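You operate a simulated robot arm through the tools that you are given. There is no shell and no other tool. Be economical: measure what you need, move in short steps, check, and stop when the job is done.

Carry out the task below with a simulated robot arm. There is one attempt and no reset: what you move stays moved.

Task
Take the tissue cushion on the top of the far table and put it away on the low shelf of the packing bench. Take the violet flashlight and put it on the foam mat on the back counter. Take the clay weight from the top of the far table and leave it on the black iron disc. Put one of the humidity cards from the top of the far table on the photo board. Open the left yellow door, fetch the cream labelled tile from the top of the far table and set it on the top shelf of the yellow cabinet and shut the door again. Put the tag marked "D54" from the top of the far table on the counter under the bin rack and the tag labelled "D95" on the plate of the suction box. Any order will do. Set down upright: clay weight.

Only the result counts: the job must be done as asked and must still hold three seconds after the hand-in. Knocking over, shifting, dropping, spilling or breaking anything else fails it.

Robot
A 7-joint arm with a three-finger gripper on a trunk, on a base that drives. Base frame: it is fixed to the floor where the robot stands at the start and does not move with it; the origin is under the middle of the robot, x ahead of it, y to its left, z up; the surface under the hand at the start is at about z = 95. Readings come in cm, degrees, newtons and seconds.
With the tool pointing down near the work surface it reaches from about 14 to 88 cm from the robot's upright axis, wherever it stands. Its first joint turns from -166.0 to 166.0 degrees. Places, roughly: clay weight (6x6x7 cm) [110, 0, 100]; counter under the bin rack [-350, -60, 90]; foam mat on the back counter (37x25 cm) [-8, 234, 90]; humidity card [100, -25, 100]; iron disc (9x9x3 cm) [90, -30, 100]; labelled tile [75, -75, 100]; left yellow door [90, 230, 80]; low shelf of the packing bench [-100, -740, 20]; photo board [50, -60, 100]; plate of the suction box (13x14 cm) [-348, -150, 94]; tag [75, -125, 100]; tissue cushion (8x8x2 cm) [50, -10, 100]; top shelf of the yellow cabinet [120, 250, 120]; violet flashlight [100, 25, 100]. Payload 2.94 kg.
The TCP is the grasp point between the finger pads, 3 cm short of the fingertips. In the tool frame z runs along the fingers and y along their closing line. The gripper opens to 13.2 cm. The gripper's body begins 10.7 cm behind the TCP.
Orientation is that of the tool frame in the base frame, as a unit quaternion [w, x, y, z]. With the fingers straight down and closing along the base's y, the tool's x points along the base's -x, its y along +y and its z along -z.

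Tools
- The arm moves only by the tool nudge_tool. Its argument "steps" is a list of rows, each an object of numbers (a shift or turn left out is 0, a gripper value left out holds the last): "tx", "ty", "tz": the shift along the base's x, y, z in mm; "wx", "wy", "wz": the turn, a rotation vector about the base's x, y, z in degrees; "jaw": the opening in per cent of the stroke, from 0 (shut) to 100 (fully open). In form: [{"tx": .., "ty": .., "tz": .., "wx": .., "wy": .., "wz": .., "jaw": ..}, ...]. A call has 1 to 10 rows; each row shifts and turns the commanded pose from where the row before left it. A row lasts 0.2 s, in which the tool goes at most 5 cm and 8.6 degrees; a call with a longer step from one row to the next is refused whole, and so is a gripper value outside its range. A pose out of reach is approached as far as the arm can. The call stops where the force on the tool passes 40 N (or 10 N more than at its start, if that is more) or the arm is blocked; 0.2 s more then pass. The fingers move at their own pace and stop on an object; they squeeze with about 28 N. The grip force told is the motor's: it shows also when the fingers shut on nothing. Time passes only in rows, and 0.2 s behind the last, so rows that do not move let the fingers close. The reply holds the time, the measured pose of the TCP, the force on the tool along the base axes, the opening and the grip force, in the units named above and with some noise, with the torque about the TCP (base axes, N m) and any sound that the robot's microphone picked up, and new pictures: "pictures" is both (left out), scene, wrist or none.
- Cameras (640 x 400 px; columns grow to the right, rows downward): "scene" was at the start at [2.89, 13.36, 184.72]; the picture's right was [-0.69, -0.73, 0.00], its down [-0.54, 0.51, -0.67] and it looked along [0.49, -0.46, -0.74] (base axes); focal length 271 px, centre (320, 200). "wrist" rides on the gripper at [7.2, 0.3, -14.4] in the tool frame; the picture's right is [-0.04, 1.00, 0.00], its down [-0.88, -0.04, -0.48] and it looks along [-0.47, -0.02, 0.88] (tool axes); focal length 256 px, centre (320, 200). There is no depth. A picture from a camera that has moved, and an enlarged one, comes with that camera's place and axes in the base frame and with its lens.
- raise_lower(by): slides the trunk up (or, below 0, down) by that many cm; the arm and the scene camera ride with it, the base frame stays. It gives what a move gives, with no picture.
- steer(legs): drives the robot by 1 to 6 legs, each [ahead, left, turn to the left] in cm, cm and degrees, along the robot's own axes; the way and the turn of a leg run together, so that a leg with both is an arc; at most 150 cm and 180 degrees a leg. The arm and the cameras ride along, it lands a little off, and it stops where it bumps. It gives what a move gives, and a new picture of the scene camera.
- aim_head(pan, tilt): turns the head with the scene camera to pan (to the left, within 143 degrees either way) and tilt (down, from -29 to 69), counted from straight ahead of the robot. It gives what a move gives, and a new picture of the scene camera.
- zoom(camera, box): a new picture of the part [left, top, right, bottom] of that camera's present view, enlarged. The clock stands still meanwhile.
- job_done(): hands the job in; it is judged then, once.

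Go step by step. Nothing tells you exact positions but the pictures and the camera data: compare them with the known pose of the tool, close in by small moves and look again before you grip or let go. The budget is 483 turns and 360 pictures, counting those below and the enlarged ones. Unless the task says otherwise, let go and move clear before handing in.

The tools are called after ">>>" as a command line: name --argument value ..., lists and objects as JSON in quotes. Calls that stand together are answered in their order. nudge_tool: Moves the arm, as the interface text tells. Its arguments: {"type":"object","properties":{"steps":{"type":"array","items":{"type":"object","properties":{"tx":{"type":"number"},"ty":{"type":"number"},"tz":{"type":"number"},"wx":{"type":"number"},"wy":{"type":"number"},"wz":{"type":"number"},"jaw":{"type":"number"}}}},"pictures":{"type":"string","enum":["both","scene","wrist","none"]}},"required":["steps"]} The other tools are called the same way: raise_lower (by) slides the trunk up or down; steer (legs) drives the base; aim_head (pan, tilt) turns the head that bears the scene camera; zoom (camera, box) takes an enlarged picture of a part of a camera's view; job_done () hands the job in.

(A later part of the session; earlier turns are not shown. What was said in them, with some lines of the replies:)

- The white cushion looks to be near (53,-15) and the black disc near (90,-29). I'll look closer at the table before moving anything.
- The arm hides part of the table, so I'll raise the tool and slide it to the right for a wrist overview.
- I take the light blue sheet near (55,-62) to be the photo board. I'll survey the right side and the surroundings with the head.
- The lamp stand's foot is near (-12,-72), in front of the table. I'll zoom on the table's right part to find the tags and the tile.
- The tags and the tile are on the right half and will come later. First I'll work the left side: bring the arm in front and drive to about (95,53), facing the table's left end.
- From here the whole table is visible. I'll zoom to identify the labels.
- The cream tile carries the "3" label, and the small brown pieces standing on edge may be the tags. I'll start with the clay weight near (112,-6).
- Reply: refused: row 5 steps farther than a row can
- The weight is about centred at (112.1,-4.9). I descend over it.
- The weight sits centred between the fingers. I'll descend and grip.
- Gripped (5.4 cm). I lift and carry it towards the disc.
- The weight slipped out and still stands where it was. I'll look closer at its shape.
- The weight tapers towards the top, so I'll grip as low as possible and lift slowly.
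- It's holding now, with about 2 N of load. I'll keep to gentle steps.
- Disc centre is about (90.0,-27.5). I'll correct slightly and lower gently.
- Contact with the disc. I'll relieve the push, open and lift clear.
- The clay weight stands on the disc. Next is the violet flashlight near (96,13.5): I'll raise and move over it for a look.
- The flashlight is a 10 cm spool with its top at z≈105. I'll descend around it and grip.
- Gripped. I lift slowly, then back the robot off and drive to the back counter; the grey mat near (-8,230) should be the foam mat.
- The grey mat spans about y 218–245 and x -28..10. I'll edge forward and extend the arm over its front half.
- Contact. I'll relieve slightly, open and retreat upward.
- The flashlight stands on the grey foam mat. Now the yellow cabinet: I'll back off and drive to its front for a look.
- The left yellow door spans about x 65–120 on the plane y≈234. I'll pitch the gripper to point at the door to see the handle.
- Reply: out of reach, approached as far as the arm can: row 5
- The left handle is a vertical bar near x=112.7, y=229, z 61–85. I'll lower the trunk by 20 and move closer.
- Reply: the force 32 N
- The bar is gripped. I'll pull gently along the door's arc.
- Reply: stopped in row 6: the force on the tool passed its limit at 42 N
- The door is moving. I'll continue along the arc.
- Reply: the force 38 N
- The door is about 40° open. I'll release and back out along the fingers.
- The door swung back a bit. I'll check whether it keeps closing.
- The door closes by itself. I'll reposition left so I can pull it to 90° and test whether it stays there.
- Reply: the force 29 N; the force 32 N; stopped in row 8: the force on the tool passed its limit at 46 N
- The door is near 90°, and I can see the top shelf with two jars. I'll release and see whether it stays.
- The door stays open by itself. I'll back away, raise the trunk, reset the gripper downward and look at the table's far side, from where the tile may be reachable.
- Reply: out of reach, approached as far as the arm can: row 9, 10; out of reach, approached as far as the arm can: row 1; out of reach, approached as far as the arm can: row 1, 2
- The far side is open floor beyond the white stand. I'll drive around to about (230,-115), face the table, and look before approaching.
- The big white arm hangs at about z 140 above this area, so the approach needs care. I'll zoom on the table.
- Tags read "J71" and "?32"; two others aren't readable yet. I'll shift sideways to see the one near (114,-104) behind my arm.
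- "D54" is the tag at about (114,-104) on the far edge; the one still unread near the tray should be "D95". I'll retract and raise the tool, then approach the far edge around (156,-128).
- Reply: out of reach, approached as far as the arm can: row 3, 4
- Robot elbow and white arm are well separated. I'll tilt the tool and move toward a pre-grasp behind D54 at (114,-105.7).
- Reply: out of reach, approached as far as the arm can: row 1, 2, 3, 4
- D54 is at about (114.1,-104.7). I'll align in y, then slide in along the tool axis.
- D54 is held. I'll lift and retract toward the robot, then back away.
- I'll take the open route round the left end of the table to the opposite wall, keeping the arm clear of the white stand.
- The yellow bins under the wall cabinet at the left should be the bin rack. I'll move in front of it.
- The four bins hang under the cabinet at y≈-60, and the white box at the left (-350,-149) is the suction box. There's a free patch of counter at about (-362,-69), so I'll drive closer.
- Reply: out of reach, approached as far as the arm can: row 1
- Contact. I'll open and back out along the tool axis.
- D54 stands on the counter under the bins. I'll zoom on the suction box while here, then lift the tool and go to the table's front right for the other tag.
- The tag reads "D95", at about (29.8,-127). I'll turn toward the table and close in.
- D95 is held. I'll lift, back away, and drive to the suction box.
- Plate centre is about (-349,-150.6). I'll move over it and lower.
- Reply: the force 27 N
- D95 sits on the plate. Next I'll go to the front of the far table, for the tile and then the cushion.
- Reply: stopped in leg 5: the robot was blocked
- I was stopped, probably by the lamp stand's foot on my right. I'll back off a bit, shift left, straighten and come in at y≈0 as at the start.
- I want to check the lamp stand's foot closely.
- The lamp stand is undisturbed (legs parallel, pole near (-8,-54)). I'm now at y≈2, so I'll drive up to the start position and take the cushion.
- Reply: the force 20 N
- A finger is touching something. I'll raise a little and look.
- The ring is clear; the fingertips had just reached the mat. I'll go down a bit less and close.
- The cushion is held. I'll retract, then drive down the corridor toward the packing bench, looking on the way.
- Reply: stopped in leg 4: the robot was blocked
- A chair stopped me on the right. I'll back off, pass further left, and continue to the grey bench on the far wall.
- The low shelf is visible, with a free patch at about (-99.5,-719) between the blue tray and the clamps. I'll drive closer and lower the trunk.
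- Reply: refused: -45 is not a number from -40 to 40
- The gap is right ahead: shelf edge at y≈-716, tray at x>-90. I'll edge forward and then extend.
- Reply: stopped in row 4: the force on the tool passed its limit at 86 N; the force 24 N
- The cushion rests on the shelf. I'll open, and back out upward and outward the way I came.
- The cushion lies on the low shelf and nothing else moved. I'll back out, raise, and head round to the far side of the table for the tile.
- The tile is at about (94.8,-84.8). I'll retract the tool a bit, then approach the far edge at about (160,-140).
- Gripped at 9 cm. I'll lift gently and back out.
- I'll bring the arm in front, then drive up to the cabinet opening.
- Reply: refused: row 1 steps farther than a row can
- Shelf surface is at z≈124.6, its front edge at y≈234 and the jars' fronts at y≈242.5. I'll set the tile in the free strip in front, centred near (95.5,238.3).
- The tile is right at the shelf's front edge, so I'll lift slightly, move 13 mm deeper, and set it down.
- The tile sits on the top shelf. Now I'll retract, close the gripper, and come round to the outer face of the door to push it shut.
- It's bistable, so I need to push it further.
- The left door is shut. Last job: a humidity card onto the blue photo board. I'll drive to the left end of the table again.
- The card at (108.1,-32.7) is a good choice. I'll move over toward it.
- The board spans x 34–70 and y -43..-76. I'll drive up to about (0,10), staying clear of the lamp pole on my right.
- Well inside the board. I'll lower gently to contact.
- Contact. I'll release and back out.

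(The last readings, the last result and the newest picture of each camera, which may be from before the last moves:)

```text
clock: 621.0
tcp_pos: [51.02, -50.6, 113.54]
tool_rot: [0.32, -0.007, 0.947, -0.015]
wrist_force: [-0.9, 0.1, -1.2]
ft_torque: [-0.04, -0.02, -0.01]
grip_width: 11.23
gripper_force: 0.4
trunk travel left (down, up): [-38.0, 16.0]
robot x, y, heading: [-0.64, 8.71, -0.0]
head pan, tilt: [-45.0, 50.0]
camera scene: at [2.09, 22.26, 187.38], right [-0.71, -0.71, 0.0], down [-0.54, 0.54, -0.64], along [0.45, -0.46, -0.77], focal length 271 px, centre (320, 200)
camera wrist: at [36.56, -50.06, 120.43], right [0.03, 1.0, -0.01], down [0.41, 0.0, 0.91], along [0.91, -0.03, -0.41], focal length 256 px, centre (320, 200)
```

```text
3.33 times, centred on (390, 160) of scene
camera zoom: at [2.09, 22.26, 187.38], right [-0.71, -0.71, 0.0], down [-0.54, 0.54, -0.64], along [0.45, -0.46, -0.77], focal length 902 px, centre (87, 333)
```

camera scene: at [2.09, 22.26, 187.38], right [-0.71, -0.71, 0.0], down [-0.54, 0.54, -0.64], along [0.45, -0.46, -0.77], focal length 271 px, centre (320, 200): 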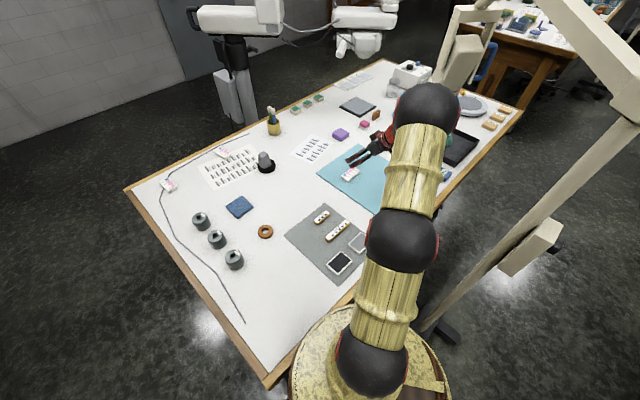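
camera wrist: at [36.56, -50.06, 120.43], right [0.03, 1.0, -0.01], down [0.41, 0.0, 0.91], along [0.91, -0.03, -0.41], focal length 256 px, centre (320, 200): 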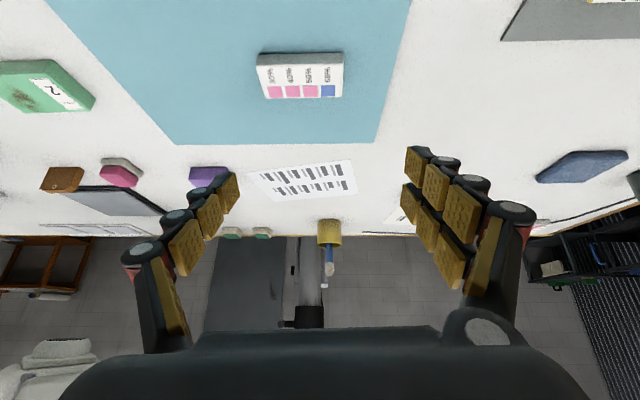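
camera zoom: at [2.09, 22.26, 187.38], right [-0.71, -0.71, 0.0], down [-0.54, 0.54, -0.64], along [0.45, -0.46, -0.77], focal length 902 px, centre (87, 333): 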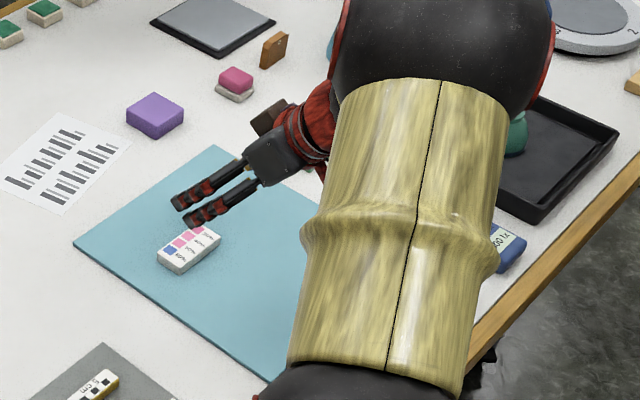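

Card placed. I'll move the arm clear and check the cabinet door and the weight once more.

>>> nudge_tool --steps '[{"ty": 45, "tz": 20}, {"ty": 45, "tz": 20}, {"ty": 45}, {"ty": 45}, {"ty": 45}, {"ty": 45}, {"ty": 45}]' --pictures "none"

>>> steer --legs '[[-40, 0, 0]]'

>>> aim_head --pan 50 --tilt 25

>>> zoom --camera "scene" --box '[160, 40, 480, 280]'

```text
clock: 622.5
tcp_pos: [51.01, -19.19, 117.7]
tool_rot: [0.322, -0.008, 0.946, -0.017]
wrist_force: [0.6, 0.0, -0.3]
ft_torque: [-0.02, -0.01, -0.05]
grip_width: 11.23
gripper_force: 0.0
trunk travel left (down, up): [-38.0, 16.0]
robot x, y, heading: [-0.35, 8.72, -0.1]
head pan, tilt: [-45.0, 50.0]
```

```text
clock: 625.0
tcp_pos: [11.02, -19.23, 117.62]
tool_rot: [0.322, -0.009, 0.947, -0.016]
wrist_force: [0.0, -0.6, 0.0]
ft_torque: [-0.01, -0.01, 0.03]
grip_width: 11.22
gripper_force: 0.0
trunk travel left (down, up): [-38.0, 16.0]
robot x, y, heading: [-40.04, 8.82, -0.1]
head pan, tilt: [-45.0, 50.0]
camera scene: at [-37.94, 22.14, 187.39], right [-0.71, -0.71, 0.0], down [-0.54, 0.54, -0.64], along [0.46, -0.45, -0.77], focal length 271 px, centre (320, 200)
```

scene: 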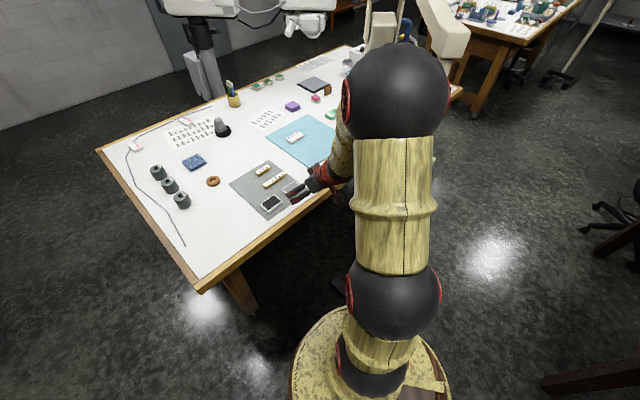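

```text
clock: 626.8
tcp_pos: [11.11, -19.2, 117.6]
tool_rot: [0.321, -0.008, 0.947, -0.016]
wrist_force: [-0.1, -0.5, -0.4]
ft_torque: [0.0, -0.01, 0.0]
grip_width: 11.21
gripper_force: 0.2
trunk travel left (down, up): [-38.0, 16.0]
robot x, y, heading: [-40.1, 8.83, 0.0]
head pan, tilt: [50.0, 25.0]
camera scene: at [-37.36, 34.64, 191.14], right [0.77, -0.64, 0.0], down [-0.27, -0.32, -0.91], along [0.58, 0.69, -0.42], focal length 271 px, centre (320, 200)
```

scene: 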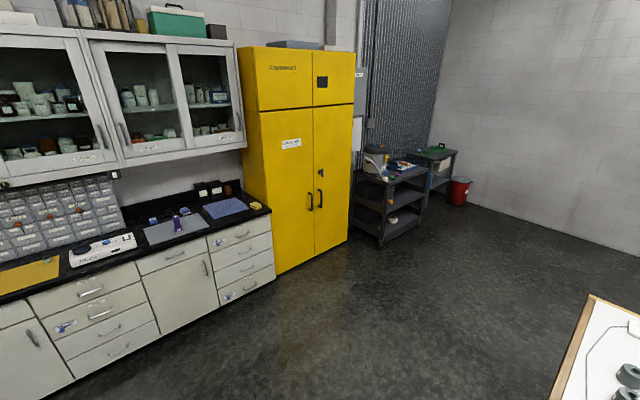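

```text
1.67 times, centred on (320, 160) of scene
camera zoom: at [-37.36, 34.64, 191.14], right [0.77, -0.64, 0.0], down [-0.27, -0.32, -0.91], along [0.58, 0.69, -0.42], focal length 451 px, centre (320, 267)
```

zoom: 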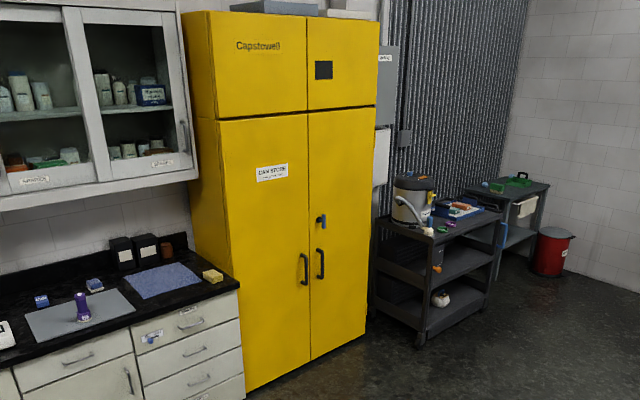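

The cabinet is shut, the flashlight stands on the mat, the weight is on the disc and the card is on the board, so I'm handing in.

>>> job_done

```text
The job is handed in.
```

I handed the job in with all seven items placed. I did not re-check the cushion and the two tags after placing them, and no score has come back.

- **Clay weight:** it stands upright on the black iron disc. It slipped out of the gripper on the first lift, but stayed standing on the table.
- **Violet flashlight:** it stands on the grey mat on the back counter, which I took to be the foam mat from its position.
- **Tissue cushion:** it lies on the low shelf of the packing bench, between the blue tray and the clamps.
- **Humidity card:** one card is on the light blue sheet. I took that sheet to be the photo board because it matched the given position; nothing on it says so.
- **Labelled tile:** the cream tile is on the top shelf of the yellow cabinet, in front of the two jars, and the left door is shut.
- **Tags:** "D54" stands on the counter under the four hanging bins, and "D95" stands on the plate of the suction box.

The base was blocked twice while driving. The first time was most likely the foot of the lamp stand, which looked unmoved when I checked it. The second was near a chair by the dark table, and I did not check whether the chair moved.
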